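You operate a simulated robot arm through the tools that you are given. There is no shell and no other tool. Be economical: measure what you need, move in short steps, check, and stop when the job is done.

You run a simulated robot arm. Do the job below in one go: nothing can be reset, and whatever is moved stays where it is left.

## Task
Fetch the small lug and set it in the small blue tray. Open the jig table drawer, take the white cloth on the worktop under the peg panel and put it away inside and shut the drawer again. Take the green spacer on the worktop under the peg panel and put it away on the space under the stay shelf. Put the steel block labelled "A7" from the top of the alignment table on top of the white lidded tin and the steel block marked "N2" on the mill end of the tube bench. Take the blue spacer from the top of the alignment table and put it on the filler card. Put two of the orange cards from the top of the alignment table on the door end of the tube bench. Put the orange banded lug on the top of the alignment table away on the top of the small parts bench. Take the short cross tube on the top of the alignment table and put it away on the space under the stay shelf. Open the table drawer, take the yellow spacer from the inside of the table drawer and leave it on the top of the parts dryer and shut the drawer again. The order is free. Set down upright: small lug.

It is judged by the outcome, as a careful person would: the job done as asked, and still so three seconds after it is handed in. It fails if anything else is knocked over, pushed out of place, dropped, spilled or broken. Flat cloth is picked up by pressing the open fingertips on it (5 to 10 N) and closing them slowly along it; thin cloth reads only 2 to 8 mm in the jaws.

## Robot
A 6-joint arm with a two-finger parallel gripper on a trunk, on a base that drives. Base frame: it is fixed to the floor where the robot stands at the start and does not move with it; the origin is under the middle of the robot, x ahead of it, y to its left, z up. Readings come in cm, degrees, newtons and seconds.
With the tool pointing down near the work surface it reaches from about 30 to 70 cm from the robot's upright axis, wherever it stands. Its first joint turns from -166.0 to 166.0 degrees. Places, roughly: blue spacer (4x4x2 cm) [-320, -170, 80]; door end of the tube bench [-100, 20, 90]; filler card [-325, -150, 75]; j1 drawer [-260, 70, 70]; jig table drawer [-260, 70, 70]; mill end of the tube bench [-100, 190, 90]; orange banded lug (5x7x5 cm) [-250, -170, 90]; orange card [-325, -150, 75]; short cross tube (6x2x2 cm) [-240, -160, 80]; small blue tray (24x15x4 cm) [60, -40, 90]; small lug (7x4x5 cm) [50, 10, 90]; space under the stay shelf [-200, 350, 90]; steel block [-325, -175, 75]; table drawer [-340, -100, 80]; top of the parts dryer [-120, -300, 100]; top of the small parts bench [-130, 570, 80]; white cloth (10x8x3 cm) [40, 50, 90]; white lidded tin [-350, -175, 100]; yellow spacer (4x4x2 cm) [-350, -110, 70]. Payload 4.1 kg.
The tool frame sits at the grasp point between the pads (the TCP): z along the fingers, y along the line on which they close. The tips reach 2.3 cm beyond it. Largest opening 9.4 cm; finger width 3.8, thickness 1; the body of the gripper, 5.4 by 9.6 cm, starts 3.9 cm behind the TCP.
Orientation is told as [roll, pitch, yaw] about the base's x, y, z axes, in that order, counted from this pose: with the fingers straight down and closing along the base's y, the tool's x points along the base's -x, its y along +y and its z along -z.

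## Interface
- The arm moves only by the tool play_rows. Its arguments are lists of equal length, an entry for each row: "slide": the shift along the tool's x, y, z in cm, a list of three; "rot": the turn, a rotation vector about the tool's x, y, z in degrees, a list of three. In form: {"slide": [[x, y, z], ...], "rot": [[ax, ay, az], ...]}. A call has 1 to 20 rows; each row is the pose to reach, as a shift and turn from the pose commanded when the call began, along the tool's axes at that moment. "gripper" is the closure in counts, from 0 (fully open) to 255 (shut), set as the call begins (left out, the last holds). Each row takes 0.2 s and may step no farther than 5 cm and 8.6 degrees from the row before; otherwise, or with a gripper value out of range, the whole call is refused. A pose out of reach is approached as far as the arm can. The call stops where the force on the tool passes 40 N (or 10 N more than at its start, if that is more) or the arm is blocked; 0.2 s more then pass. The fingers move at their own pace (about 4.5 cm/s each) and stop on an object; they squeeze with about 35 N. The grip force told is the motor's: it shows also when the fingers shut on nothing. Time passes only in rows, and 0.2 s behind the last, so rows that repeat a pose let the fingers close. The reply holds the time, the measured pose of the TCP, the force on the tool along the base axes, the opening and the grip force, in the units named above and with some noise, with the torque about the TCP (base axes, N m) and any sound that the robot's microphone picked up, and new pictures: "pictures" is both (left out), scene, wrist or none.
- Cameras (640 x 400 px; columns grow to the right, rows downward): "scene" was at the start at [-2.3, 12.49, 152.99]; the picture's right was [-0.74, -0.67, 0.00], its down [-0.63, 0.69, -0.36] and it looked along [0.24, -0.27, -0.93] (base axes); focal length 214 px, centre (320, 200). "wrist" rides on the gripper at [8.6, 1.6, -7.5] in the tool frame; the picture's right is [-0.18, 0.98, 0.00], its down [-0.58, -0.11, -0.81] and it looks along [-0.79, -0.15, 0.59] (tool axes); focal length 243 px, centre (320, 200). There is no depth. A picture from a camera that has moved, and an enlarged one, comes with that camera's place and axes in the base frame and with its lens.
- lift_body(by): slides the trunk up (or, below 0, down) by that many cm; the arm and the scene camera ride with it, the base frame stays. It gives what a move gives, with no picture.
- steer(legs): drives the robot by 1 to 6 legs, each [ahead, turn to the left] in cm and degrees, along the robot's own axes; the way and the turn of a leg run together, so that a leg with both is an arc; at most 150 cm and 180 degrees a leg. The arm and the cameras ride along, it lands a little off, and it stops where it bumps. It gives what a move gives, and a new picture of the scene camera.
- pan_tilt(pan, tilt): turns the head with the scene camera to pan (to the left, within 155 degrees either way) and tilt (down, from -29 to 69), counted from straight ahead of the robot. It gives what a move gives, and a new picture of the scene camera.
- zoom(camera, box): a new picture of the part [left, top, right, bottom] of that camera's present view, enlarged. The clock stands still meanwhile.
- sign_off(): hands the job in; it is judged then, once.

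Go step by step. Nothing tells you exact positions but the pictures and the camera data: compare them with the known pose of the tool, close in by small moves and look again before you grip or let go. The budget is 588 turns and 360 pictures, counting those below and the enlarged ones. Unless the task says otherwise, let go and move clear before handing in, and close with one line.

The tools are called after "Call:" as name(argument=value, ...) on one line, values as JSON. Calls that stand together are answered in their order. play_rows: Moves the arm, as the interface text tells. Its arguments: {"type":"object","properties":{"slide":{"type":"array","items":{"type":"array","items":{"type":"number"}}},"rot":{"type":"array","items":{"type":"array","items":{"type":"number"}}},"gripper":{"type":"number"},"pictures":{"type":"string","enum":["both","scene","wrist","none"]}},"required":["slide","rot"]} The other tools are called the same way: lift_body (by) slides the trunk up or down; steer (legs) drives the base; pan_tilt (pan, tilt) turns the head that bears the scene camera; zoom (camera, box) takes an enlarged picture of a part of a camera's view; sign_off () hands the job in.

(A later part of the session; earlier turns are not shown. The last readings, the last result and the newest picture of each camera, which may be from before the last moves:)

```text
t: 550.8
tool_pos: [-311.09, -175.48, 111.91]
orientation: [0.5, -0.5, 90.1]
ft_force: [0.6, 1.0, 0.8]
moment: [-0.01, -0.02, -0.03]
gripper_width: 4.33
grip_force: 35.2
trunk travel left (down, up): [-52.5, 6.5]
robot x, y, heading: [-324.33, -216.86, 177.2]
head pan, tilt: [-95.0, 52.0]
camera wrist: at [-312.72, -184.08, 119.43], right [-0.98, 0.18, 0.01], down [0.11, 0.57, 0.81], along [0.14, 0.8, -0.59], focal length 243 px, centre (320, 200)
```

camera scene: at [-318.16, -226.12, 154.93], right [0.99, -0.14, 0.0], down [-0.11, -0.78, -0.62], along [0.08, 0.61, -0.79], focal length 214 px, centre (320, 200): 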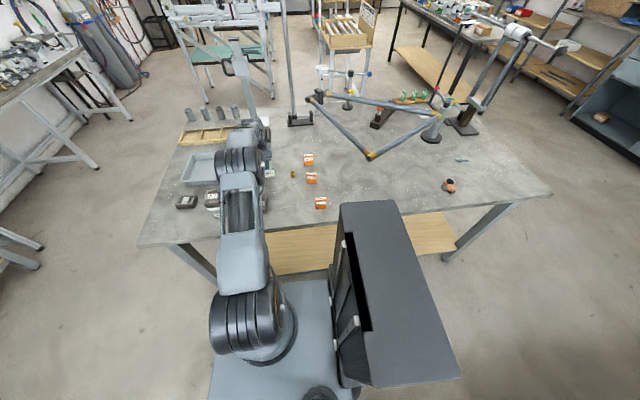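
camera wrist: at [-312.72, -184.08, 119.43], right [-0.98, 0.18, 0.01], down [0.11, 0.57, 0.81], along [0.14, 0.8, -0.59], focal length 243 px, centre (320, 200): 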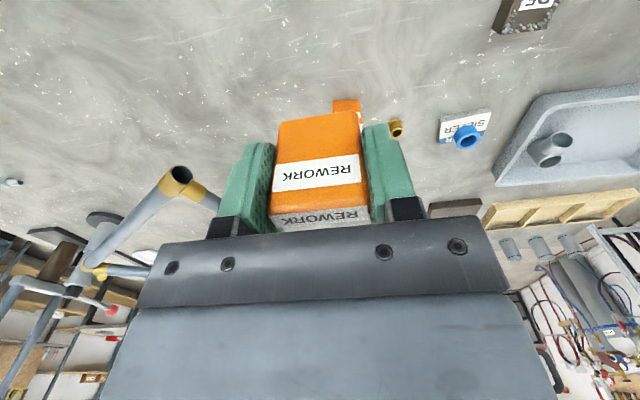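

Card gripped. Drive out of the gap and round to the door (south) end of the tube bench.

Call:
steer(legs=[[-150, 0], [-44, 0], [0, -96], [150, 0], [38, 0], [0, 9]])

Call:
pan_tilt(pan=0, tilt=45)

```text
t: 574.4
tool_pos: [-59.54, -50.85, 112.0]
orientation: [0.5, -0.5, 3.6]
ft_force: [0.2, 1.0, -1.1]
moment: [-0.03, 0.01, -0.03]
gripper_width: 4.31
grip_force: 35.1
trunk travel left (down, up): [-52.5, 6.5]
robot x, y, heading: [-101.89, -40.25, 90.7]
head pan, tilt: [-95.0, 52.0]
camera scene: at [-110.78, -47.03, 154.92], right [-0.08, -1.0, 0.0], down [-0.79, 0.06, -0.62], along [0.61, -0.05, -0.79], focal length 214 px, centre (320, 200)
```

scene: 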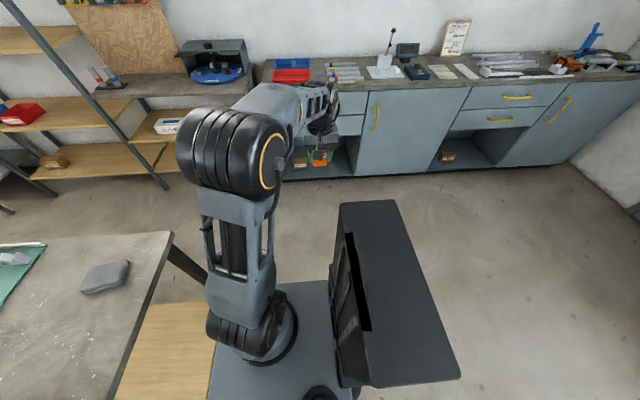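

```text
t: 576.1
tool_pos: [-59.47, -50.83, 111.92]
orientation: [0.5, -0.5, 3.6]
ft_force: [-0.4, -0.1, -0.4]
moment: [-0.03, 0.0, 0.01]
gripper_width: 4.32
grip_force: 34.8
trunk travel left (down, up): [-52.5, 6.5]
robot x, y, heading: [-101.75, -40.18, 90.7]
head pan, tilt: [0.0, 45.0]
camera scene: at [-118.37, -38.36, 155.88], right [1.0, 0.01, 0.0], down [0.01, -0.71, -0.71], along [-0.01, 0.71, -0.71], focal length 214 px, centre (320, 200)
```

scene: 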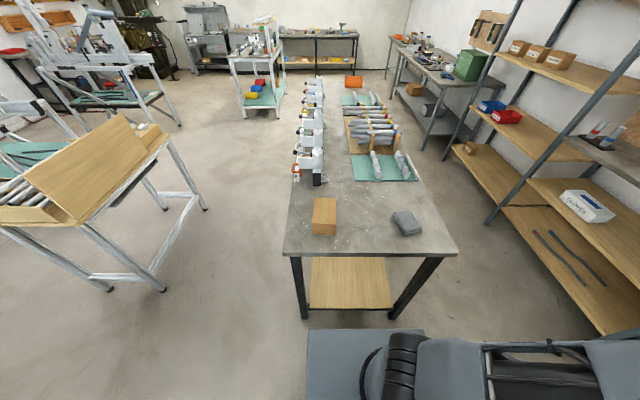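

Door end has free space between the wood block and grey pad. Swing the arm around to it.

Call:
play_rows(slide=[[-1.7, 4.6, 0], [-2.9, 9.1, 0], [-3.6, 13.8, 0], [-3.8, 18.5, 0], [-3.5, 23.2, 0], [-2.8, 27.9, 0], [-1.4, 32.5, 0], [0.3, 36.8, 0], [2.4, 41, 0], [5, 44.9, 0], [8, 48.6, 0], [11.4, 51.9, 0], [15.1, 54.9, 0], [19, 57.3, 0], [23.2, 59.5, 0], [27.6, 61.2, 0], [32.1, 62.3, 0], [36.8, 63, 0], [41.5, 63.2, 0]], rot=[[0, 0, -4.5], [0, 0, -9], [0, 0, -13.6], [0, 0, -18.1], [0, 0, -22.7], [0, 0, -27.2], [0, 0, -31.7], [0, 0, -36.2], [0, 0, -40.8], [0, 0, -45.3], [0, 0, -49.8], [0, 0, -54.4], [0, 0, -58.9], [0, 0, -63.4], [0, 0, -67.9], [0, 0, -72.5], [0, 0, -77], [0, 0, -81.5], [0, 0, -86]], pictures="both")

```text
t: 580.1
tool_pos: [-104.84, 9.6, 112.23]
orientation: [-0.5, -0.4, 89.6]
ft_force: [0.3, -1.1, 0.0]
moment: [-0.01, 0.04, 0.01]
gripper_width: 4.31
grip_force: 35.2
trunk travel left (down, up): [-52.5, 6.5]
robot x, y, heading: [-101.6, -39.96, 90.6]
head pan, tilt: [0.0, 45.0]
camera scene: at [-118.45, -38.35, 155.87], right [1.0, 0.01, 0.0], down [0.01, -0.71, -0.71], along [-0.01, 0.71, -0.71], focal length 214 px, centre (320, 200)
camera wrist: at [-106.71, 0.9, 119.7], right [-0.98, 0.19, -0.01], down [0.11, 0.57, 0.81], along [0.16, 0.8, -0.58], focal length 243 px, centre (320, 200)
```

scene: 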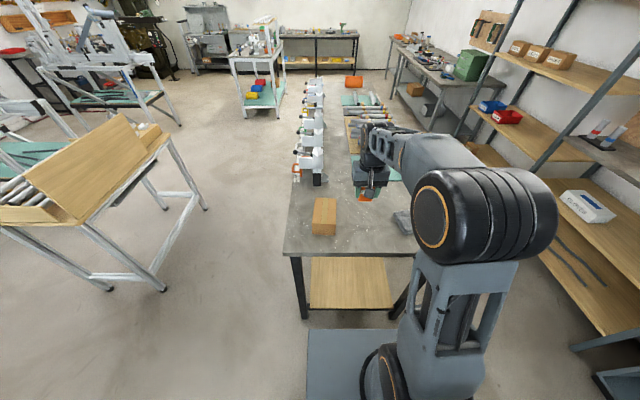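
wrist: 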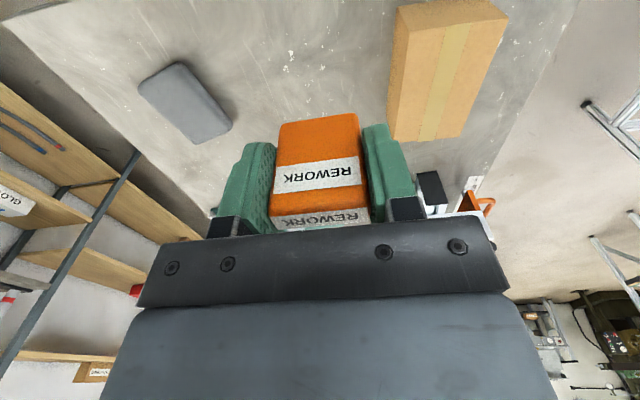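

Call:
play_rows(slide=[[-1.5, -0.3, 3.5], [-3.4, -0.3, 7.5], [-3.4, -0.3, 11.5], [-3.4, -0.3, 15]], rot=[[0, 0, 0], [0, 0, 0], [-0.5, 0.4, 0], [-0.5, 0.4, 0]], pictures="wrist")

```text
t: 581.1
tool_pos: [-104.24, 13.18, 97.07]
orientation: [-0.1, 0.0, 89.6]
ft_force: [0.4, 0.7, -0.2]
moment: [0.02, -0.03, -0.01]
gripper_width: 4.34
grip_force: 35.3
trunk travel left (down, up): [-52.5, 6.5]
robot x, y, heading: [-101.56, -40.21, 90.8]
head pan, tilt: [0.0, 45.0]
camera wrist: at [-106.18, 4.56, 104.66], right [-0.98, 0.19, 0.0], down [0.11, 0.58, 0.81], along [0.15, 0.79, -0.59], focal length 243 px, centre (320, 200)
```

wrist: 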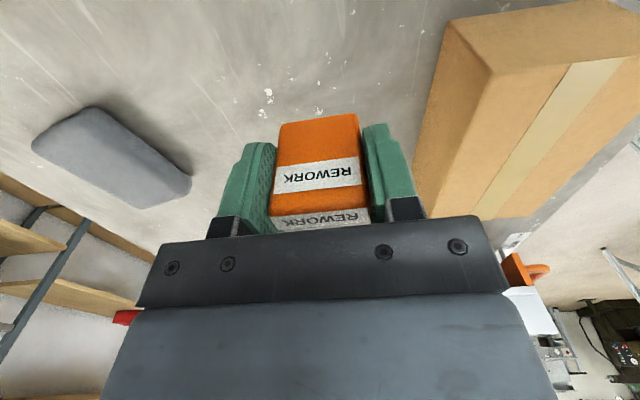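

Call:
play_rows(slide=[[0, -1.5, 0], [0, -2.5, 1], [0, -2.5, 2], [0, -2.5, 2.6], [0, -2.5, 3.1], [0, -2.5, 3.5]], rot=[[0, 0, 0], [0, 0, 0], [0, 0, 0], [0, 0, 0], [0, 0, 0], [0, 0, 0]], pictures="none")

Call:
play_rows(slide=[[0, 0, 0.3], [0, 0, 0.6], [0, 0, 0.9], [0, 0, 1.2], [0, 0, 1.5], [0, 0, 1.8]], rot=[[0, 0, 0], [0, 0, 0], [0, 0, 0], [0, 0, 0], [0, 0, 0], [0, 0, 0]], pictures="none")

```text
t: 582.5
tool_pos: [-101.96, 13.13, 93.53]
orientation: [0.0, -0.1, 89.6]
ft_force: [1.0, 0.0, 0.2]
moment: [0.0, -0.02, 0.0]
gripper_width: 4.32
grip_force: 35.2
trunk travel left (down, up): [-52.5, 6.5]
robot x, y, heading: [-101.58, -40.04, 90.8]
head pan, tilt: [0.0, 45.0]
```

```text
t: 583.9
tool_pos: [-102.01, 13.26, 91.85]
orientation: [0.0, -0.1, 89.6]
ft_force: [-0.4, -0.2, -1.5]
moment: [0.0, 0.04, 0.0]
gripper_width: 4.33
grip_force: 34.9
trunk travel left (down, up): [-52.5, 6.5]
robot x, y, heading: [-101.43, -40.14, 90.7]
head pan, tilt: [0.0, 45.0]
```

Call:
play_rows(slide=[[0, 0, 0.3], [0, 0, 0.6], [0, 0, 0.9], [0, 0, 1.2], [0, 0, 1.5], [0, 0, 1.8], [0, 0, 2.1], [0, 0, 2.4]], rot=[[0, 0, 0], [0, 0, 0], [0, 0, 0], [0, 0, 0], [0, 0, 0], [0, 0, 0], [0, 0, 0], [0, 0, 0]], pictures="none")

```text
t: 585.7
tool_pos: [-101.94, 13.24, 89.68]
orientation: [0.1, -0.6, 89.5]
ft_force: [-1.2, 2.4, 32.2]
moment: [0.06, 0.0, -0.02]
gripper_width: 4.35
grip_force: 34.9
trunk travel left (down, up): [-52.5, 6.5]
robot x, y, heading: [-101.95, -40.11, 90.6]
head pan, tilt: [0.0, 45.0]
```

Call:
play_rows(slide=[[0, 0, -0.3], [0, 0, -0.3]], rot=[[0, 0, 0], [0, 0, 0]], pictures="none")

Call:
play_rows(slide=[[0, 0, 0], [0, 0, 0], [0, 0, 0]], rot=[[0, 0, 0], [0, 0, 0], [0, 0, 0]], gripper=90, pictures="none")

Call:
play_rows(slide=[[0, 0, -2.5], [0, 0, -6.5], [0, 0, -11], [0, 0, -15.5], [0, 0, -20]], rot=[[0, 0, 0], [0, 0, 0], [0, 0, 0], [0, 0, 0], [0, 0, 0]], pictures="wrist")

```text
t: 586.3
tool_pos: [-101.97, 13.05, 89.65]
orientation: [0.0, -0.1, 89.7]
ft_force: [-0.9, 6.3, 17.7]
moment: [0.26, -0.01, -0.01]
gripper_width: 4.32
grip_force: 35.3
trunk travel left (down, up): [-52.5, 6.5]
robot x, y, heading: [-102.04, -40.63, 90.6]
head pan, tilt: [0.0, 45.0]
```

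```text
t: 587.1
tool_pos: [-101.97, 13.04, 89.71]
orientation: [-0.1, 0.0, 89.7]
ft_force: [0.0, 0.4, 0.2]
moment: [-0.02, 0.02, 0.0]
gripper_width: 6.11
grip_force: 0.0
trunk travel left (down, up): [-52.5, 6.5]
robot x, y, heading: [-101.56, -40.19, 90.6]
head pan, tilt: [0.0, 45.0]
```

```text
t: 588.3
tool_pos: [-101.73, 13.04, 109.6]
orientation: [0.0, 0.0, 89.6]
ft_force: [-0.1, -0.2, -0.5]
moment: [-0.01, 0.01, -0.01]
gripper_width: 6.08
grip_force: 0.1
trunk travel left (down, up): [-52.5, 6.5]
robot x, y, heading: [-101.63, -40.22, 90.9]
head pan, tilt: [0.0, 45.0]
camera wrist: at [-103.48, 4.43, 117.19], right [-0.98, 0.19, 0.0], down [0.11, 0.58, 0.81], along [0.15, 0.79, -0.59], focal length 243 px, centre (320, 200)
```

wrist: 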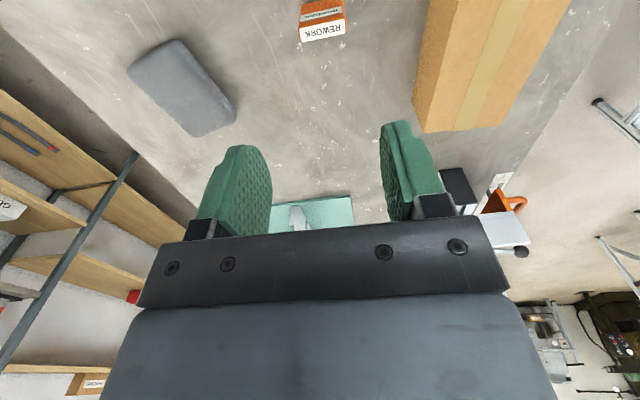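

Card one is standing at the door end. Retrace the route to the alignment table for the second card.

Call:
steer(legs=[[0, -9.7], [-150, 0], [-38, 0], [0, 96], [150, 0], [40, 0]])

```text
t: 611.8
tool_pos: [-377.23, -219.48, 109.6]
orientation: [0.0, -0.2, 177.4]
ft_force: [-0.5, 0.0, -0.9]
moment: [0.01, 0.02, 0.04]
gripper_width: 6.09
grip_force: 0.0
trunk travel left (down, up): [-52.5, 6.5]
robot x, y, heading: [-323.63, -221.06, 178.5]
head pan, tilt: [0.0, 45.0]
camera scene: at [-326.48, -238.07, 155.88], right [0.03, 1.0, 0.0], down [0.71, -0.02, -0.71], along [-0.71, 0.02, -0.71], focal length 214 px, centre (320, 200)
```

scene: 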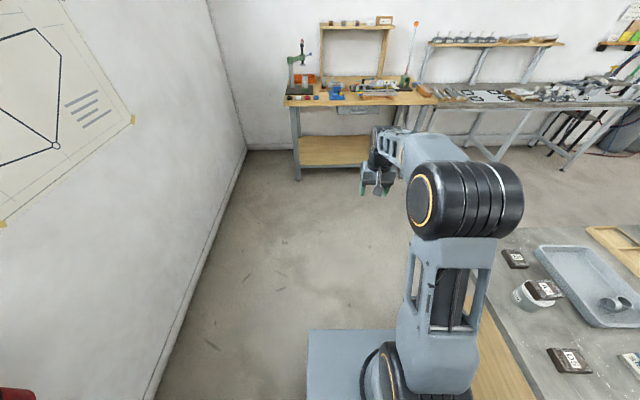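

Call:
play_rows(slide=[[0.8, -4.5, 0], [2.2, -9.2, 0], [4, -13.8, 0], [6.1, -18.1, 0], [8.1, -22.3, 0], [10.5, -26.3, 0], [13.4, -30, 0], [16.4, -33.4, 0], [20, -36.4, 0], [23.8, -39.2, 0], [27.8, -41.5, 0], [32, -43.4, 0], [36.3, -44.8, 0], [40.9, -45.8, 0], [45.6, -46.4, 0], [50.2, -46.5, 0], [54.8, -46.1, 0], [59.3, -45.2, 0], [60.9, -49.6, 0]], rot=[[0, 0, 4.6], [0, 0, 9.2], [0, 0, 13.7], [0, 0, 18.3], [0, 0, 22.9], [0, 0, 27.5], [0, 0, 32.1], [0, 0, 36.6], [0, 0, 41.2], [0, 0, 45.8], [0, 0, 50.4], [0, 0, 55], [0, 0, 59.5], [0, 0, 64.1], [0, 0, 68.7], [0, 0, 73.3], [0, 0, 77.9], [0, 0, 82.4], [0, 0, 87]], gripper=0, pictures="wrist")

```text
t: 615.8
tool_pos: [-314.17, -172.56, 109.69]
orientation: [0.1, 0.0, 90.4]
ft_force: [0.7, 0.8, 0.6]
moment: [-0.02, -0.01, 0.02]
gripper_width: 9.38
grip_force: 0.0
trunk travel left (down, up): [-52.5, 6.5]
robot x, y, heading: [-323.65, -221.17, 178.3]
head pan, tilt: [0.0, 45.0]
camera wrist: at [-315.85, -181.16, 117.24], right [-0.98, 0.18, 0.0], down [0.11, 0.58, 0.8], along [0.14, 0.79, -0.59], focal length 243 px, centre (320, 200)
```

wrist: 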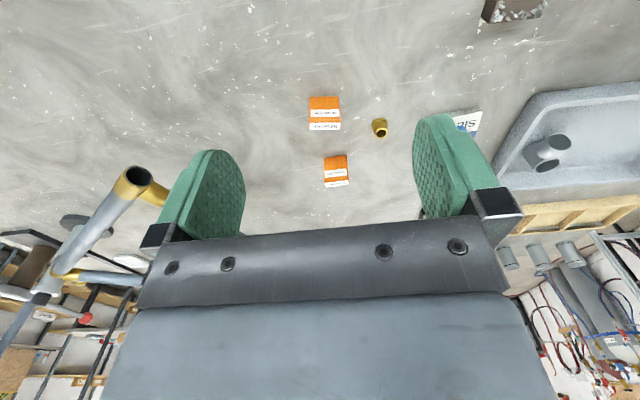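

Call:
play_rows(slide=[[-3.8, -0.4, 3], [-7.6, -0.8, 6], [-11.4, -1.1, 9], [-11.4, -1.1, 13.5], [-11.4, -1.1, 18], [-11.4, -1.1, 21.6]], rot=[[0, 0, 0], [0, 0, 0], [0, 0, 0], [0, 0, 0], [0, 0, 0], [0, 0, 0]], gripper=70, pictures="wrist")

```text
t: 617.1
tool_pos: [-313.17, -161.15, 87.69]
orientation: [0.1, 0.1, 90.3]
ft_force: [0.2, -0.3, 0.0]
moment: [-0.01, -0.01, 0.01]
gripper_width: 6.8
grip_force: 0.0
trunk travel left (down, up): [-52.5, 6.5]
robot x, y, heading: [-323.9, -221.72, 178.3]
head pan, tilt: [0.0, 45.0]
camera wrist: at [-314.72, -169.88, 95.22], right [-0.98, 0.18, 0.0], down [0.11, 0.58, 0.81], along [0.14, 0.79, -0.59], focal length 243 px, centre (320, 200)
```

wrist: 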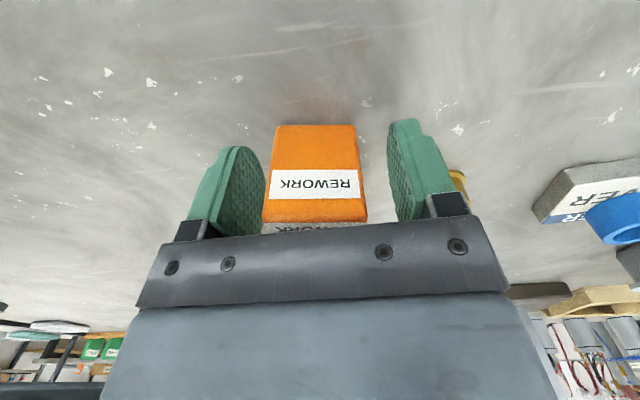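

Call:
play_rows(slide=[[0, 0, 0], [0, 0, 0], [0, 0, 0], [0, 0, 0], [0, 0, 0]], rot=[[0, 0, 0], [0, 0, 0], [0, 0, 0], [0, 0, 0], [0, 0, 0]], gripper=255, pictures="none")

Call:
play_rows(slide=[[0, 0, -2], [0, 0, -6], [0, 0, -10.5], [0, 0, -15], [2, 0, -19.5], [6, 0, -22], [10.5, 0, -24]], rot=[[0, 0, 0], [0, 0, 0], [0, 0, 0], [0, 0, 0], [0, 0, 0], [0, 0, 0], [0, 0, 0]], pictures="wrist")

```text
t: 618.4
tool_pos: [-313.07, -161.21, 87.79]
orientation: [0.1, 0.1, 90.4]
ft_force: [0.3, 1.0, 0.2]
moment: [0.02, -0.01, -0.02]
gripper_width: 4.43
grip_force: 35.4
trunk travel left (down, up): [-52.5, 6.5]
robot x, y, heading: [-323.89, -221.92, 178.7]
head pan, tilt: [0.0, 45.0]
```

```text
t: 620.0
tool_pos: [-313.02, -171.82, 111.87]
orientation: [0.2, 0.0, 90.4]
ft_force: [-0.2, 0.7, 0.3]
moment: [0.02, -0.02, -0.01]
gripper_width: 4.41
grip_force: 35.1
trunk travel left (down, up): [-52.5, 6.5]
robot x, y, heading: [-323.71, -221.48, 178.4]
head pan, tilt: [0.0, 45.0]
camera wrist: at [-314.67, -180.49, 119.4], right [-0.98, 0.18, 0.0], down [0.11, 0.58, 0.81], along [0.14, 0.79, -0.59], focal length 243 px, centre (320, 200)
```

wrist: 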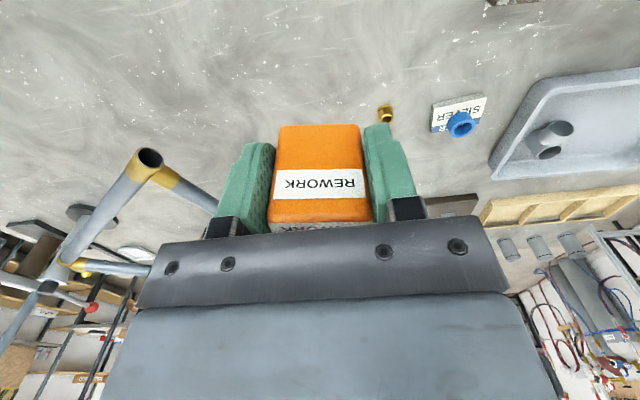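

Call:
steer(legs=[[-150, 0], [-44, 0], [0, -97.5], [150, 0], [38, 0], [0, 9.5]])

```text
t: 643.6
tool_pos: [-48.39, -47.89, 111.79]
orientation: [0.1, 0.1, 1.9]
ft_force: [1.2, 0.3, -0.8]
moment: [-0.01, 0.02, -0.02]
gripper_width: 4.38
grip_force: 34.5
trunk travel left (down, up): [-52.5, 6.5]
robot x, y, heading: [-98.01, -38.74, 90.2]
head pan, tilt: [0.0, 45.0]
camera scene: at [-115.06, -36.47, 155.88], right [1.0, 0.0, 0.0], down [0.0, -0.71, -0.71], along [0.0, 0.71, -0.71], focal length 214 px, centre (320, 200)
```

scene: 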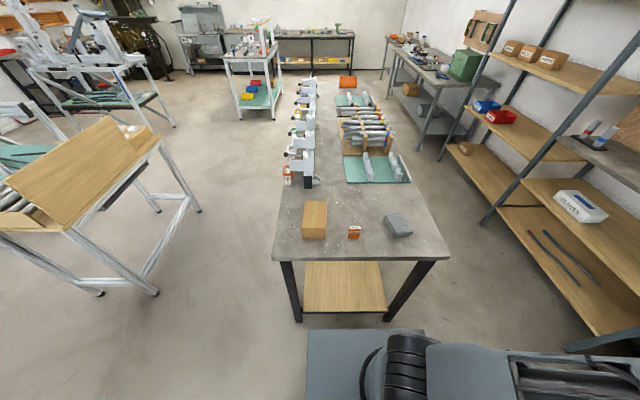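

Call:
play_rows(slide=[[-0.65, 4.6, 0], [-1.5, 9.2, 0], [-1.9, 13.8, 0], [-1.8, 18.5, 0], [-1.4, 23.1, 0], [-0.5, 27.6, 0], [0.7, 32, 0], [2.4, 36.3, 0], [4.5, 40.5, 0], [6.8, 44.4, 0], [9.6, 48.2, 0], [12.7, 51.6, 0]], rot=[[0, 0, -4.2], [0, 0, -8.4], [0, 0, -12.5], [0, 0, -16.7], [0, 0, -20.9], [0, 0, -25], [0, 0, -29.2], [0, 0, -33.4], [0, 0, -37.5], [0, 0, -41.7], [0, 0, -45.9], [0, 0, -50]], pictures="none")

Call:
play_rows(slide=[[-0.2, 4.2, 0], [-0.2, 8.4, 0], [0.3, 12.6, 0], [1.1, 16.7, 0], [2.2, 20.7, 0], [3.7, 24.7, 0], [5.4, 28.4, 0], [7.5, 32.1, 0], [9.8, 35.5, 0], [12.6, 38.8, 0]], rot=[[0, 0, -3.8], [0, 0, -7.6], [0, 0, -11.4], [0, 0, -15.2], [0, 0, -19], [0, 0, -22.8], [0, 0, -26.6], [0, 0, -30.4], [0, 0, -34.2], [0, 0, -38]], pictures="wrist")

```text
t: 646.2
tool_pos: [-62.89, 3.43, 111.98]
orientation: [0.0, 0.0, 52.1]
ft_force: [-0.7, 0.2, -0.1]
moment: [-0.02, 0.01, 0.02]
gripper_width: 4.34
grip_force: 34.7
trunk travel left (down, up): [-52.5, 6.5]
robot x, y, heading: [-98.67, -38.88, 89.7]
head pan, tilt: [0.0, 45.0]
```

```text
t: 648.4
tool_pos: [-101.36, 17.18, 111.99]
orientation: [0.0, -0.2, 90.1]
ft_force: [1.3, -0.4, -0.3]
moment: [-0.02, -0.02, 0.0]
gripper_width: 4.35
grip_force: 34.9
trunk travel left (down, up): [-52.5, 6.5]
robot x, y, heading: [-97.94, -38.67, 90.3]
head pan, tilt: [0.0, 45.0]
camera wrist: at [-103.0, 8.57, 119.58], right [-0.98, 0.18, 0.0], down [0.11, 0.58, 0.81], along [0.15, 0.79, -0.59], focal length 243 px, centre (320, 200)
```

wrist: 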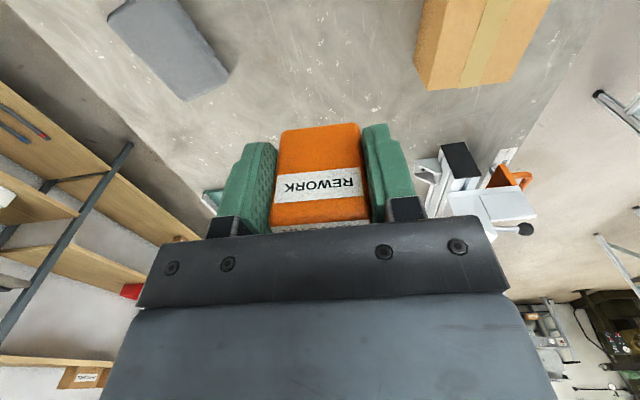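

Call:
play_rows(slide=[[-2.5, 0, 3.5], [-5, 0, 7], [-7.3, 0, 11], [-7.3, 0, 15.5], [-7.3, 0, 19], [-7.3, 0, 21], [-7.3, 0, 21.6]], rot=[[0, 0, 0], [0, 0, 0], [0, 0, 0], [0, 0, 0], [0, 0, 0], [0, 0, 0], [0, 0, 0]], pictures="none")

Call:
play_rows(slide=[[0, 0, 0.2], [0, 0, 0.4], [0, 0, 0.6], [0, 0, 0.8], [0, 0, 1.0]], rot=[[0, 0, 0], [0, 0, 0], [0, 0, 0], [0, 0, 0], [0, 0, 0]], pictures="none")

```text
t: 650.0
tool_pos: [-101.25, 24.52, 90.68]
orientation: [-0.1, -0.2, 90.0]
ft_force: [-0.9, -0.1, 0.1]
moment: [-0.01, -0.02, 0.0]
gripper_width: 4.37
grip_force: 34.5
trunk travel left (down, up): [-52.5, 6.5]
robot x, y, heading: [-98.5, -38.54, 90.0]
head pan, tilt: [0.0, 45.0]
```

```text
t: 651.2
tool_pos: [-101.28, 24.32, 89.72]
orientation: [0.1, -0.4, 90.0]
ft_force: [0.7, -0.3, 14.5]
moment: [-0.03, -0.06, 0.0]
gripper_width: 4.33
grip_force: 34.9
trunk travel left (down, up): [-52.5, 6.5]
robot x, y, heading: [-98.48, -38.73, 90.1]
head pan, tilt: [0.0, 45.0]
```

Call:
play_rows(slide=[[0, 0, -0.15], [0, 0, -0.2], [0, 0, -0.2], [0, 0, -0.2]], rot=[[0, 0, 0], [0, 0, 0], [0, 0, 0], [0, 0, 0]], gripper=90, pictures="none")

Call:
play_rows(slide=[[0, 0, -2.5], [0, 0, -6.5], [0, 0, -11], [0, 0, -15.5], [3, 0, -19], [7, 0, -21]], rot=[[0, 0, 0], [0, 0, 0], [0, 0, 0], [0, 0, 0], [0, 0, 0], [0, 0, 0]], pictures="wrist")

```text
t: 652.2
tool_pos: [-101.21, 24.34, 89.73]
orientation: [0.0, -0.1, 90.1]
ft_force: [0.8, 0.2, 0.7]
moment: [-0.01, 0.01, 0.01]
gripper_width: 6.07
grip_force: 0.0
trunk travel left (down, up): [-52.5, 6.5]
robot x, y, heading: [-98.49, -38.84, 90.1]
head pan, tilt: [0.0, 45.0]
```

```text
t: 653.6
tool_pos: [-101.37, 17.39, 110.8]
orientation: [0.0, -0.1, 90.0]
ft_force: [0.1, -1.0, -0.6]
moment: [0.01, -0.02, -0.01]
gripper_width: 6.08
grip_force: 0.1
trunk travel left (down, up): [-52.5, 6.5]
robot x, y, heading: [-98.55, -38.5, 90.3]
head pan, tilt: [0.0, 45.0]
camera wrist: at [-103.03, 8.67, 118.31], right [-0.98, 0.18, 0.0], down [0.11, 0.58, 0.81], along [0.15, 0.79, -0.59], focal length 243 px, centre (320, 200)
```

wrist: 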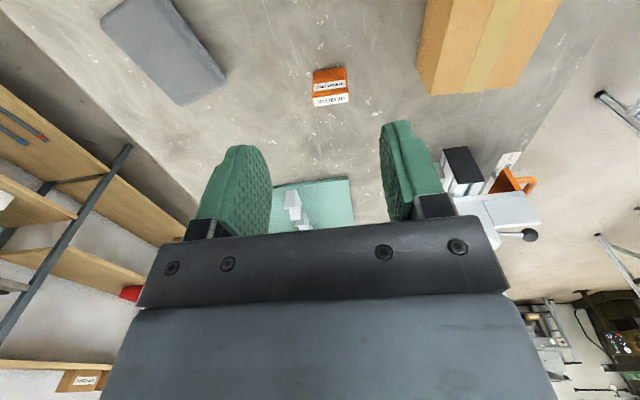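

Both cards placed. Back to the alignment table for N2 (stop ~22 cm further west).

Call:
steer(legs=[[0, -9.4], [-150, 0], [-38, 0], [0, 95.5], [150, 0], [64, 0]])

```text
t: 677.9
tool_pos: [-395.1, -221.96, 110.63]
orientation: [0.0, -0.2, 179.4]
ft_force: [-0.1, -0.6, 0.5]
moment: [-0.04, 0.0, 0.0]
gripper_width: 6.07
grip_force: 0.1
trunk travel left (down, up): [-52.5, 6.5]
robot x, y, heading: [-339.11, -219.83, 179.4]
head pan, tilt: [0.0, 45.0]
camera scene: at [-341.44, -236.15, 155.88], right [0.01, 1.0, 0.0], down [0.71, -0.01, -0.71], along [-0.71, 0.01, -0.71], focal length 214 px, centre (320, 200)
```

scene: 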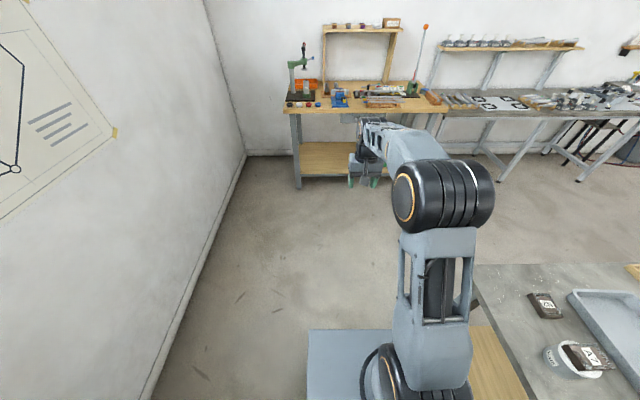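

Call:
play_rows(slide=[[0.2, -4.5, 0], [1.3, -9.1, 0], [3.1, -13.6, 0], [5, -18, 0], [7.2, -22.4, 0], [9.6, -26.6, 0], [12.3, -30.5, 0], [15.3, -34.1, 0], [18.5, -37.6, 0], [22, -40.6, 0], [25.8, -43.2, 0], [29.8, -45.5, 0], [33.3, -47.2, 0]], rot=[[0, 0, 6.5], [0, 0, 13], [0, 0, 19.5], [0, 0, 26], [0, 0, 32.5], [0, 0, 39], [0, 0, 45.5], [0, 0, 52], [0, 0, 58.5], [0, 0, 65], [0, 0, 71.5], [0, 0, 78], [0, 0, 84.4]], gripper=0, pictures="wrist")

```text
t: 680.7
tool_pos: [-361.11, -175.15, 110.77]
orientation: [0.1, 0.0, 95.0]
ft_force: [-0.3, -0.3, 0.3]
moment: [-0.04, 0.04, 0.0]
gripper_width: 9.4
grip_force: 0.1
trunk travel left (down, up): [-52.5, 6.5]
robot x, y, heading: [-339.17, -219.5, 179.4]
head pan, tilt: [0.0, 45.0]
camera wrist: at [-362.06, -183.91, 118.24], right [-1.0, 0.1, 0.0], down [0.06, 0.59, 0.81], along [0.08, 0.8, -0.59], focal length 243 px, centre (320, 200)
```

wrist: 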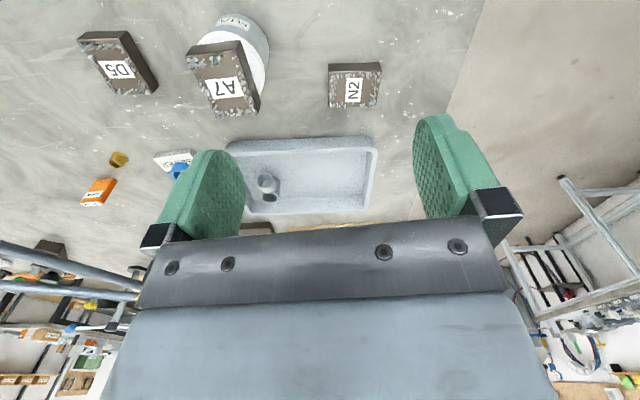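

Call:
play_rows(slide=[[-3.1, 1, 3.5], [-6.2, 2, 7], [-9.35, 3, 10.5], [-9.35, 3, 15], [-9.35, 3, 19.5], [-9.35, 3, 23.6]], rot=[[0, 0, 0], [0, 0, 0], [0, 0, 0], [0, 0, 0], [0, 0, 0], [0, 0, 0]], pictures="wrist")

```text
t: 682.1
tool_pos: [-365.26, -166.12, 86.86]
orientation: [0.1, 0.0, 94.9]
ft_force: [1.0, -0.1, 0.4]
moment: [0.0, 0.01, -0.03]
gripper_width: 9.37
grip_force: 0.1
trunk travel left (down, up): [-52.5, 6.5]
robot x, y, heading: [-338.89, -219.49, 179.3]
head pan, tilt: [0.0, 45.0]
camera wrist: at [-366.18, -174.84, 94.4], right [-1.0, 0.1, 0.0], down [0.06, 0.59, 0.81], along [0.08, 0.8, -0.59], focal length 243 px, centre (320, 200)
```

wrist: 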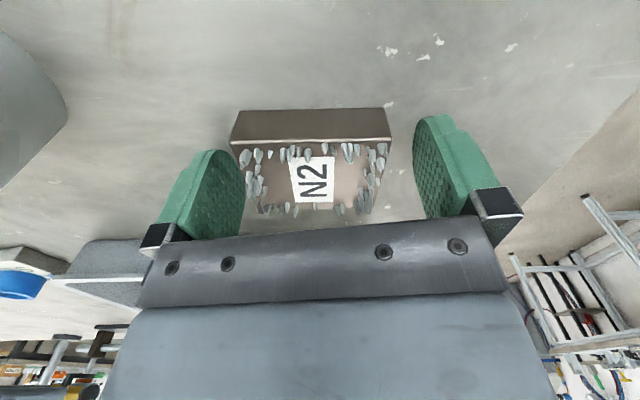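

Centred. Close and lift.

Call:
play_rows(slide=[[0, 0, 0], [0, 0, 0], [0, 0, 0], [0, 0, 0], [0, 0, 0]], rot=[[0, 0, 0], [0, 0, 0], [0, 0, 0], [0, 0, 0], [0, 0, 0]], gripper=255, pictures="none")

Call:
play_rows(slide=[[0, 0, -2], [0, 0, -6], [0, 0, -10.5], [0, 0, -15], [2, -1, -19], [5, -2, -22.5]], rot=[[0, 0, 0], [0, 0, 0], [0, 0, 0], [0, 0, 0], [0, 0, 0], [0, 0, 0]], pictures="none")

```text
t: 683.3
tool_pos: [-365.2, -165.96, 86.86]
orientation: [0.1, 0.0, 95.1]
ft_force: [0.7, -0.6, -0.1]
moment: [0.15, 0.02, 0.0]
gripper_width: 6.99
grip_force: 35.0
trunk travel left (down, up): [-52.5, 6.5]
robot x, y, heading: [-338.9, -219.73, 179.5]
head pan, tilt: [0.0, 45.0]
```

```text
t: 684.7
tool_pos: [-362.88, -170.72, 109.51]
orientation: [0.1, 0.1, 94.9]
ft_force: [-0.2, 0.4, -6.6]
moment: [-0.03, -0.01, 0.03]
gripper_width: 7.01
grip_force: 34.5
trunk travel left (down, up): [-52.5, 6.5]
robot x, y, heading: [-339.31, -219.35, 179.6]
head pan, tilt: [0.0, 45.0]
```

N2 held. Swing the arm to the front before driving to the mill end.

Call:
play_rows(slide=[[4, -1.05, 0], [5.4, 2.6, 0], [7.2, 6.85, 0], [9.5, 10.9, 0], [12.2, 14.6, 0], [15.3, 18.2, 0], [18.6, 21.5, 0], [22.2, 24.5, 0], [26.2, 27.4, 0], [30.3, 29.9, 0], [34.5, 32.3, 0], [38.8, 34.5, 0], [43.3, 36.1, 0]], rot=[[0, 0, -6.5], [0, 0, -13], [0, 0, -19.5], [0, 0, -26], [0, 0, -32.5], [0, 0, -39], [0, 0, -45.5], [0, 0, -52], [0, 0, -58.5], [0, 0, -65], [0, 0, -71.5], [0, 0, -78], [0, 0, -84]], pictures="none")

```text
t: 687.5
tool_pos: [-394.89, -217.31, 109.28]
orientation: [0.0, -0.2, 179.1]
ft_force: [0.0, 0.9, -6.7]
moment: [0.01, -0.03, 0.01]
gripper_width: 6.99
grip_force: 35.0
trunk travel left (down, up): [-52.5, 6.5]
robot x, y, heading: [-339.18, -219.39, 179.5]
head pan, tilt: [0.0, 45.0]
```

Call:
steer(legs=[[-150, 0], [-42, 0], [0, -80.3], [150, 0], [43, 0], [0, -9.2]])

Call:
steer(legs=[[150, 0], [108, 0], [0, -60], [80, 0], [0, -120]])

```text
t: 710.5
tool_pos: [-177.92, 25.81, 109.35]
orientation: [0.1, -0.1, 89.1]
ft_force: [1.1, -0.7, -6.3]
moment: [-0.02, 0.03, 0.03]
gripper_width: 6.99
grip_force: 35.0
trunk travel left (down, up): [-52.5, 6.5]
robot x, y, heading: [-180.07, -29.98, 89.7]
head pan, tilt: [0.0, 45.0]
camera scene: at [-196.75, -27.77, 155.88], right [1.0, -0.01, 0.0], down [0.0, -0.71, -0.71], along [0.0, 0.71, -0.71], focal length 214 px, centre (320, 200)
```

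scene: 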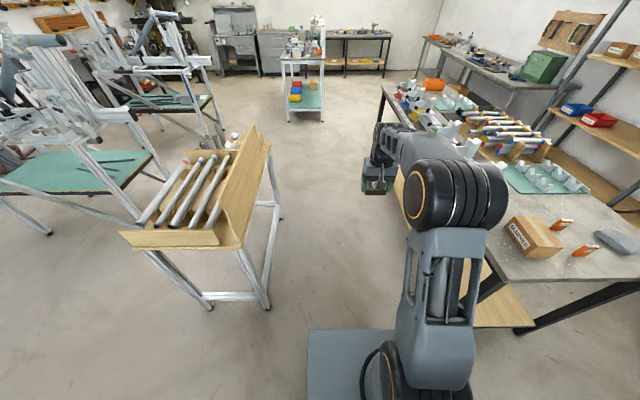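

```text
t: 734.6
tool_pos: [-104.31, 211.34, 109.35]
orientation: [0.0, -0.1, -90.1]
ft_force: [0.7, 0.2, -7.0]
moment: [0.06, 0.01, -0.03]
gripper_width: 7.0
grip_force: 35.3
trunk travel left (down, up): [-52.5, 6.5]
robot x, y, heading: [-102.82, 267.04, -89.6]
head pan, tilt: [0.0, 45.0]
camera scene: at [-86.31, 265.06, 155.88], right [-1.0, -0.01, 0.0], down [-0.01, 0.71, -0.71], along [0.01, -0.71, -0.71], focal length 214 px, centre (320, 200)
```

scene: 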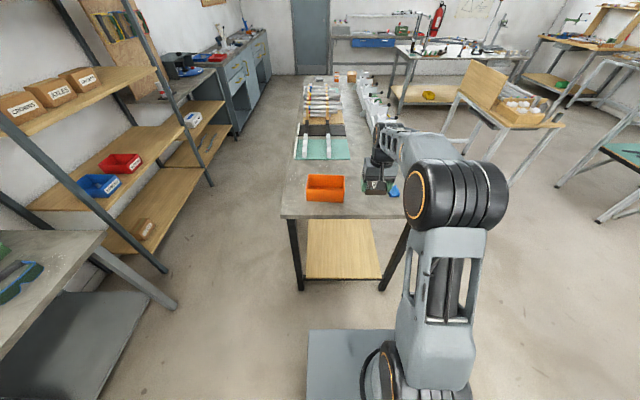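

Call:
steer(legs=[[17, 0]])

Call:
play_rows(slide=[[0, -3.6, 3], [-1.2, -3.8, 7.5]], rot=[[0, 0, 0], [0, 0, 0]], pictures="wrist")

```text
t: 736.0
tool_pos: [-104.12, 194.47, 109.3]
orientation: [0.0, -0.1, -90.1]
ft_force: [0.5, 0.2, -6.8]
moment: [0.03, -0.01, 0.01]
gripper_width: 6.97
grip_force: 35.1
trunk travel left (down, up): [-52.5, 6.5]
robot x, y, heading: [-102.63, 250.39, -89.5]
head pan, tilt: [0.0, 45.0]
camera scene: at [-86.16, 248.03, 155.87], right [-1.0, -0.01, 0.0], down [-0.01, 0.71, -0.71], along [0.01, -0.71, -0.71], focal length 214 px, centre (320, 200)
```

scene: 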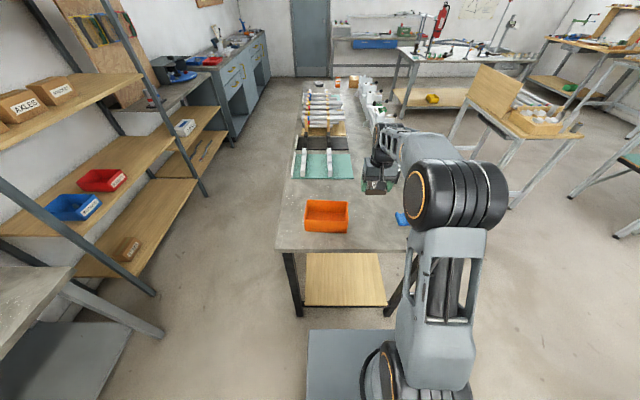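

```text
t: 736.6
tool_pos: [-107.83, 193.28, 101.77]
orientation: [0.1, 0.0, -90.0]
ft_force: [-0.6, -1.1, -6.6]
moment: [0.05, -0.02, 0.0]
gripper_width: 6.98
grip_force: 34.5
trunk travel left (down, up): [-52.5, 6.5]
robot x, y, heading: [-102.69, 250.22, -89.3]
head pan, tilt: [0.0, 45.0]
camera wrist: at [-106.35, 202.0, 109.32], right [0.98, -0.18, 0.0], down [-0.11, -0.58, 0.81], along [-0.15, -0.79, -0.59], focal length 243 px, centre (320, 200)
```

wrist: 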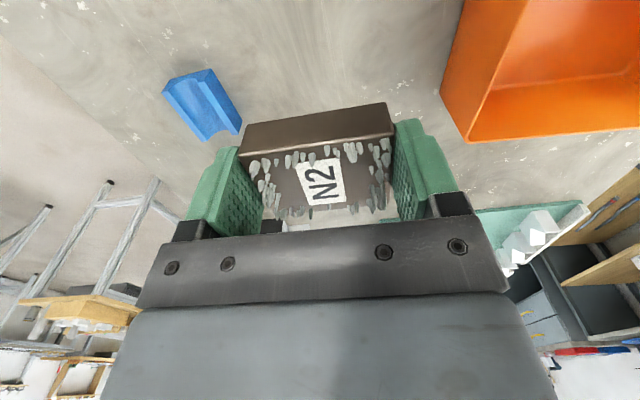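

Call:
play_rows(slide=[[0, 1.5, 3.5], [0, 1.8, 7.5], [0, 1.8, 11], [0, 1.8, 12], [0, 1.8, 12.6]], rot=[[0, 0, 0], [0, 0, 0], [0, 0, 0], [0, 0, 0], [0, 0, 0]], pictures="none")

Call:
play_rows(slide=[[0, 0, 0.25], [0, 0, 0.5], [0, 0, 0.75], [0, 0, 1.0], [0, 0, 1.25]], rot=[[0, 0, 0], [0, 0, 0], [0, 0, 0], [0, 0, 0], [0, 0, 0]], pictures="none")

```text
t: 737.8
tool_pos: [-106.12, 193.16, 89.27]
orientation: [0.0, 0.0, -90.0]
ft_force: [0.5, -0.5, -6.5]
moment: [0.03, -0.03, 0.01]
gripper_width: 6.99
grip_force: 35.1
trunk travel left (down, up): [-52.5, 6.5]
robot x, y, heading: [-102.39, 250.01, -89.6]
head pan, tilt: [0.0, 45.0]
```

```text
t: 739.0
tool_pos: [-106.13, 193.2, 88.36]
orientation: [0.0, -0.6, -90.1]
ft_force: [0.7, -1.0, 33.4]
moment: [-0.26, -0.04, -0.05]
gripper_width: 6.98
grip_force: 35.1
trunk travel left (down, up): [-52.5, 6.5]
robot x, y, heading: [-102.72, 250.19, -89.4]
head pan, tilt: [0.0, 45.0]
```

Contact. Release and rise.

Call:
play_rows(slide=[[0, 0, -0.3], [0, 0, -0.4], [0, 0, -0.4], [0, 0, -0.4], [0, 0, -0.4]], rot=[[0, 0, 0], [0, 0, 0], [0, 0, 0], [0, 0, 0], [0, 0, 0]], gripper=10, pictures="none")

Call:
play_rows(slide=[[0, 0, -2.5], [0, 0, -7], [0, 0, -11.5], [0, 0, -16], [0, 0, -20.5]], rot=[[0, 0, 0], [0, 0, 0], [0, 0, 0], [0, 0, 0], [0, 0, 0]], pictures="wrist")

```text
t: 740.2
tool_pos: [-106.13, 193.28, 88.51]
orientation: [0.0, 0.1, -90.1]
ft_force: [-1.0, 0.7, 0.1]
moment: [-0.04, 0.02, 0.0]
gripper_width: 9.06
grip_force: 0.1
trunk travel left (down, up): [-52.5, 6.5]
robot x, y, heading: [-102.66, 250.37, -89.7]
head pan, tilt: [0.0, 45.0]
```

```text
t: 741.4
tool_pos: [-106.24, 193.29, 108.88]
orientation: [0.0, 0.0, -89.9]
ft_force: [-0.3, -0.5, 0.1]
moment: [0.01, 0.02, 0.03]
gripper_width: 9.02
grip_force: 0.0
trunk travel left (down, up): [-52.5, 6.5]
robot x, y, heading: [-102.73, 249.96, -89.5]
head pan, tilt: [0.0, 45.0]
camera wrist: at [-104.68, 201.91, 116.38], right [0.98, -0.18, 0.0], down [-0.11, -0.58, 0.81], along [-0.15, -0.79, -0.59], focal length 243 px, centre (320, 200)
```

wrist: 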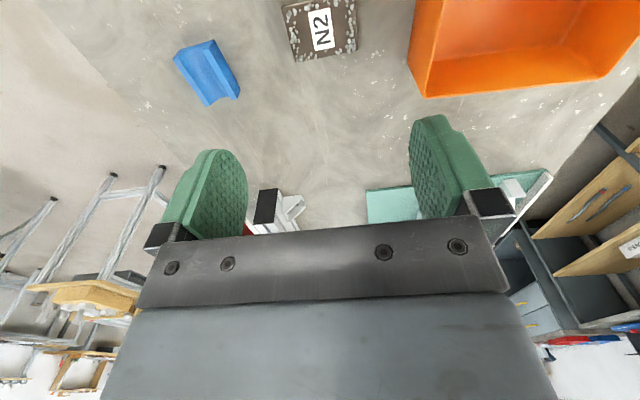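

N2 is placed. Retrace to the alignment table for the cross tube and the lug.

Call:
steer(legs=[[-17, 0], [0, 120], [-80, 0], [0, 60], [-150, 0], [-108, 0]])

Call:
steer(legs=[[0, 9], [-150, 0], [-43, 0], [0, 80.3], [88, 0]])

Call:
pan_tilt(pan=-90, tilt=50)

```text
t: 766.8
tool_pos: [-164.7, 23.5, 108.87]
orientation: [0.0, -0.1, 91.6]
ft_force: [-0.9, -0.1, -0.5]
moment: [-0.01, -0.02, -0.02]
gripper_width: 9.03
grip_force: 0.0
trunk travel left (down, up): [-52.5, 6.5]
robot x, y, heading: [-166.95, -33.6, 92.2]
head pan, tilt: [0.0, 45.0]
camera scene: at [-183.26, -32.1, 155.88], right [1.0, 0.04, 0.0], down [0.03, -0.71, -0.71], along [-0.03, 0.71, -0.71], focal length 214 px, centre (320, 200)
```

scene: 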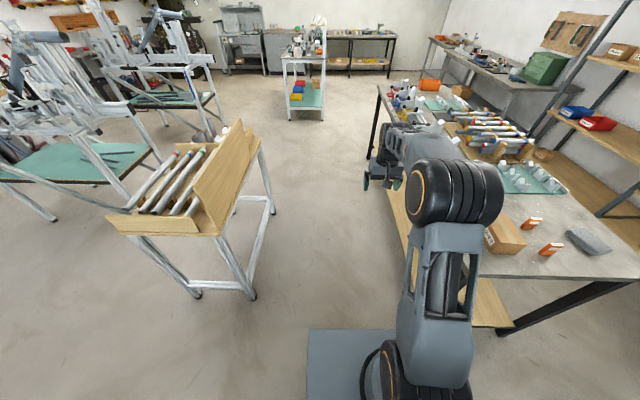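

```text
t: 784.9
tool_pos: [-277.99, -222.32, 108.76]
orientation: [-0.1, 0.0, -179.4]
ft_force: [0.4, 0.6, 0.2]
moment: [0.02, -0.01, 0.01]
gripper_width: 9.02
grip_force: 0.0
trunk travel left (down, up): [-52.5, 6.5]
robot x, y, heading: [-220.88, -225.23, -178.8]
head pan, tilt: [0.0, 45.0]
camera scene: at [-222.89, -241.87, 155.88], right [-0.02, 1.0, 0.0], down [0.71, 0.01, -0.71], along [-0.71, -0.01, -0.71], focal length 214 px, centre (320, 200)
```

scene: 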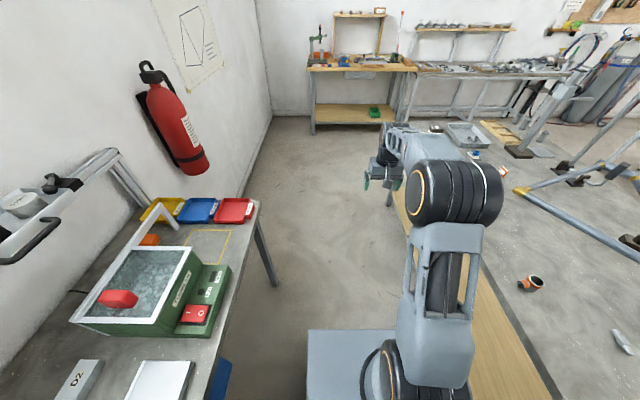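

```text
t: 786.5
tool_pos: [-278.11, -222.3, 108.78]
orientation: [0.0, -0.1, -179.4]
ft_force: [-0.5, 0.3, -0.2]
moment: [0.01, 0.03, -0.01]
gripper_width: 9.03
grip_force: 0.0
trunk travel left (down, up): [-52.5, 6.5]
robot x, y, heading: [-221.57, -225.27, -178.7]
head pan, tilt: [-90.0, 50.0]
camera scene: at [-214.89, -234.02, 155.19], right [1.0, 0.02, 0.0], down [0.01, -0.77, -0.64], along [-0.01, 0.64, -0.77], focal length 214 px, centre (320, 200)
```

scene: 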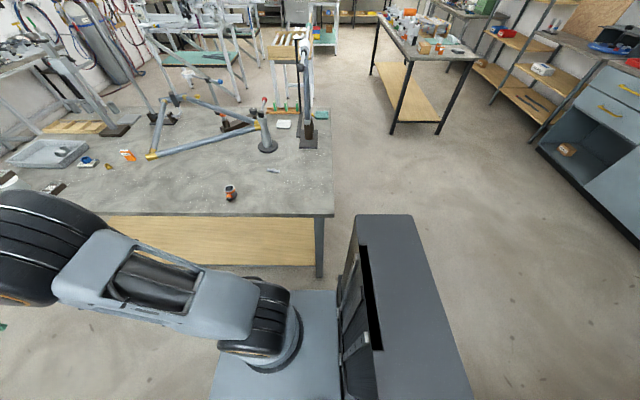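

Tube axis points about −28° from x; I'll stand at the table's southeast so I can grip it tilted along its own axis (needed for placing under the shelf).

Call:
steer(legs=[[-108, 0], [0, -29.3], [70, 0]])

Call:
pan_tilt(pan=0, tilt=50)

```text
t: 797.0
tool_pos: [-222.02, -159.3, 108.75]
orientation: [-0.1, 0.0, 151.1]
ft_force: [0.4, -0.2, 0.2]
moment: [-0.02, -0.01, -0.02]
gripper_width: 9.02
grip_force: 0.0
trunk travel left (down, up): [-52.5, 6.5]
robot x, y, heading: [-173.61, -189.69, 152.0]
head pan, tilt: [-90.0, 50.0]
camera scene: at [-172.82, -200.52, 155.19], right [0.88, -0.47, 0.0], down [-0.36, -0.67, -0.64], along [0.3, 0.57, -0.77], focal length 214 px, centre (320, 200)
```

scene: 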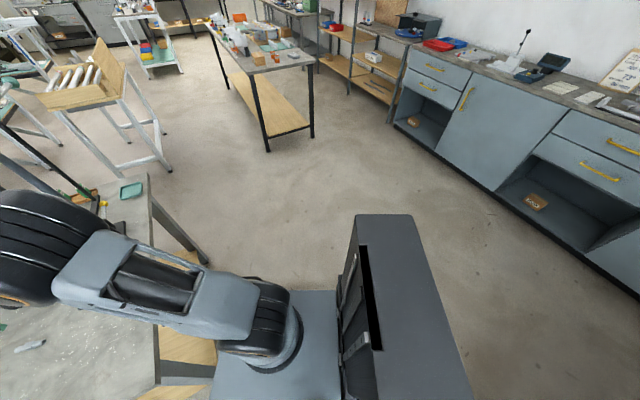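

```text
t: 798.6
tool_pos: [-222.03, -159.39, 108.8]
orientation: [0.1, -0.1, 151.2]
ft_force: [-0.8, -0.8, -0.2]
moment: [-0.01, -0.02, 0.01]
gripper_width: 9.04
grip_force: 0.1
trunk travel left (down, up): [-52.5, 6.5]
robot x, y, heading: [-173.53, -189.84, 151.6]
head pan, tilt: [0.0, 50.0]
camera scene: at [-183.23, -203.65, 155.19], right [0.47, 0.88, 0.0], down [0.67, -0.36, -0.64], along [-0.57, 0.31, -0.77], focal length 214 px, centre (320, 200)
```

scene: 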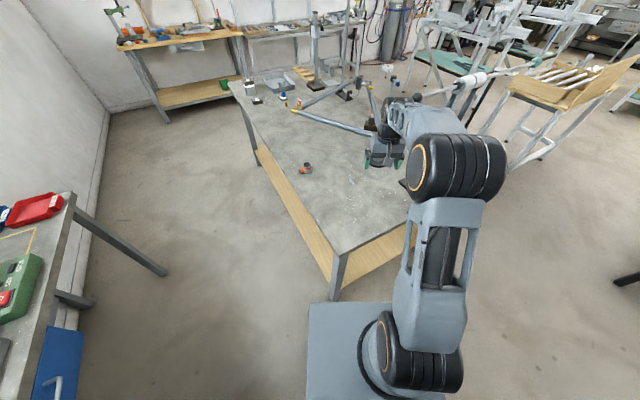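

Call:
play_rows(slide=[[0, 3, 2], [0, 5.5, 4]], rot=[[0, 0, 0], [0, 0, 0]], gripper=0, pictures="wrist")

```text
t: 799.2
tool_pos: [-224.6, -164.23, 104.69]
orientation: [0.0, -0.1, 151.2]
ft_force: [-0.5, -0.8, 0.3]
moment: [-0.02, -0.02, 0.02]
gripper_width: 9.41
grip_force: 0.1
trunk travel left (down, up): [-52.5, 6.5]
robot x, y, heading: [-173.47, -189.84, 151.7]
head pan, tilt: [0.0, 50.0]
camera wrist: at [-217.96, -169.85, 112.17], right [-0.64, -0.77, 0.0], down [-0.46, 0.38, 0.81], along [-0.62, 0.51, -0.59], focal length 243 px, centre (320, 200)
```

wrist: 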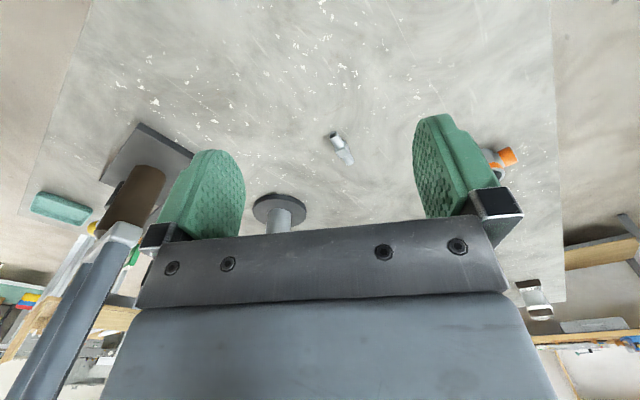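

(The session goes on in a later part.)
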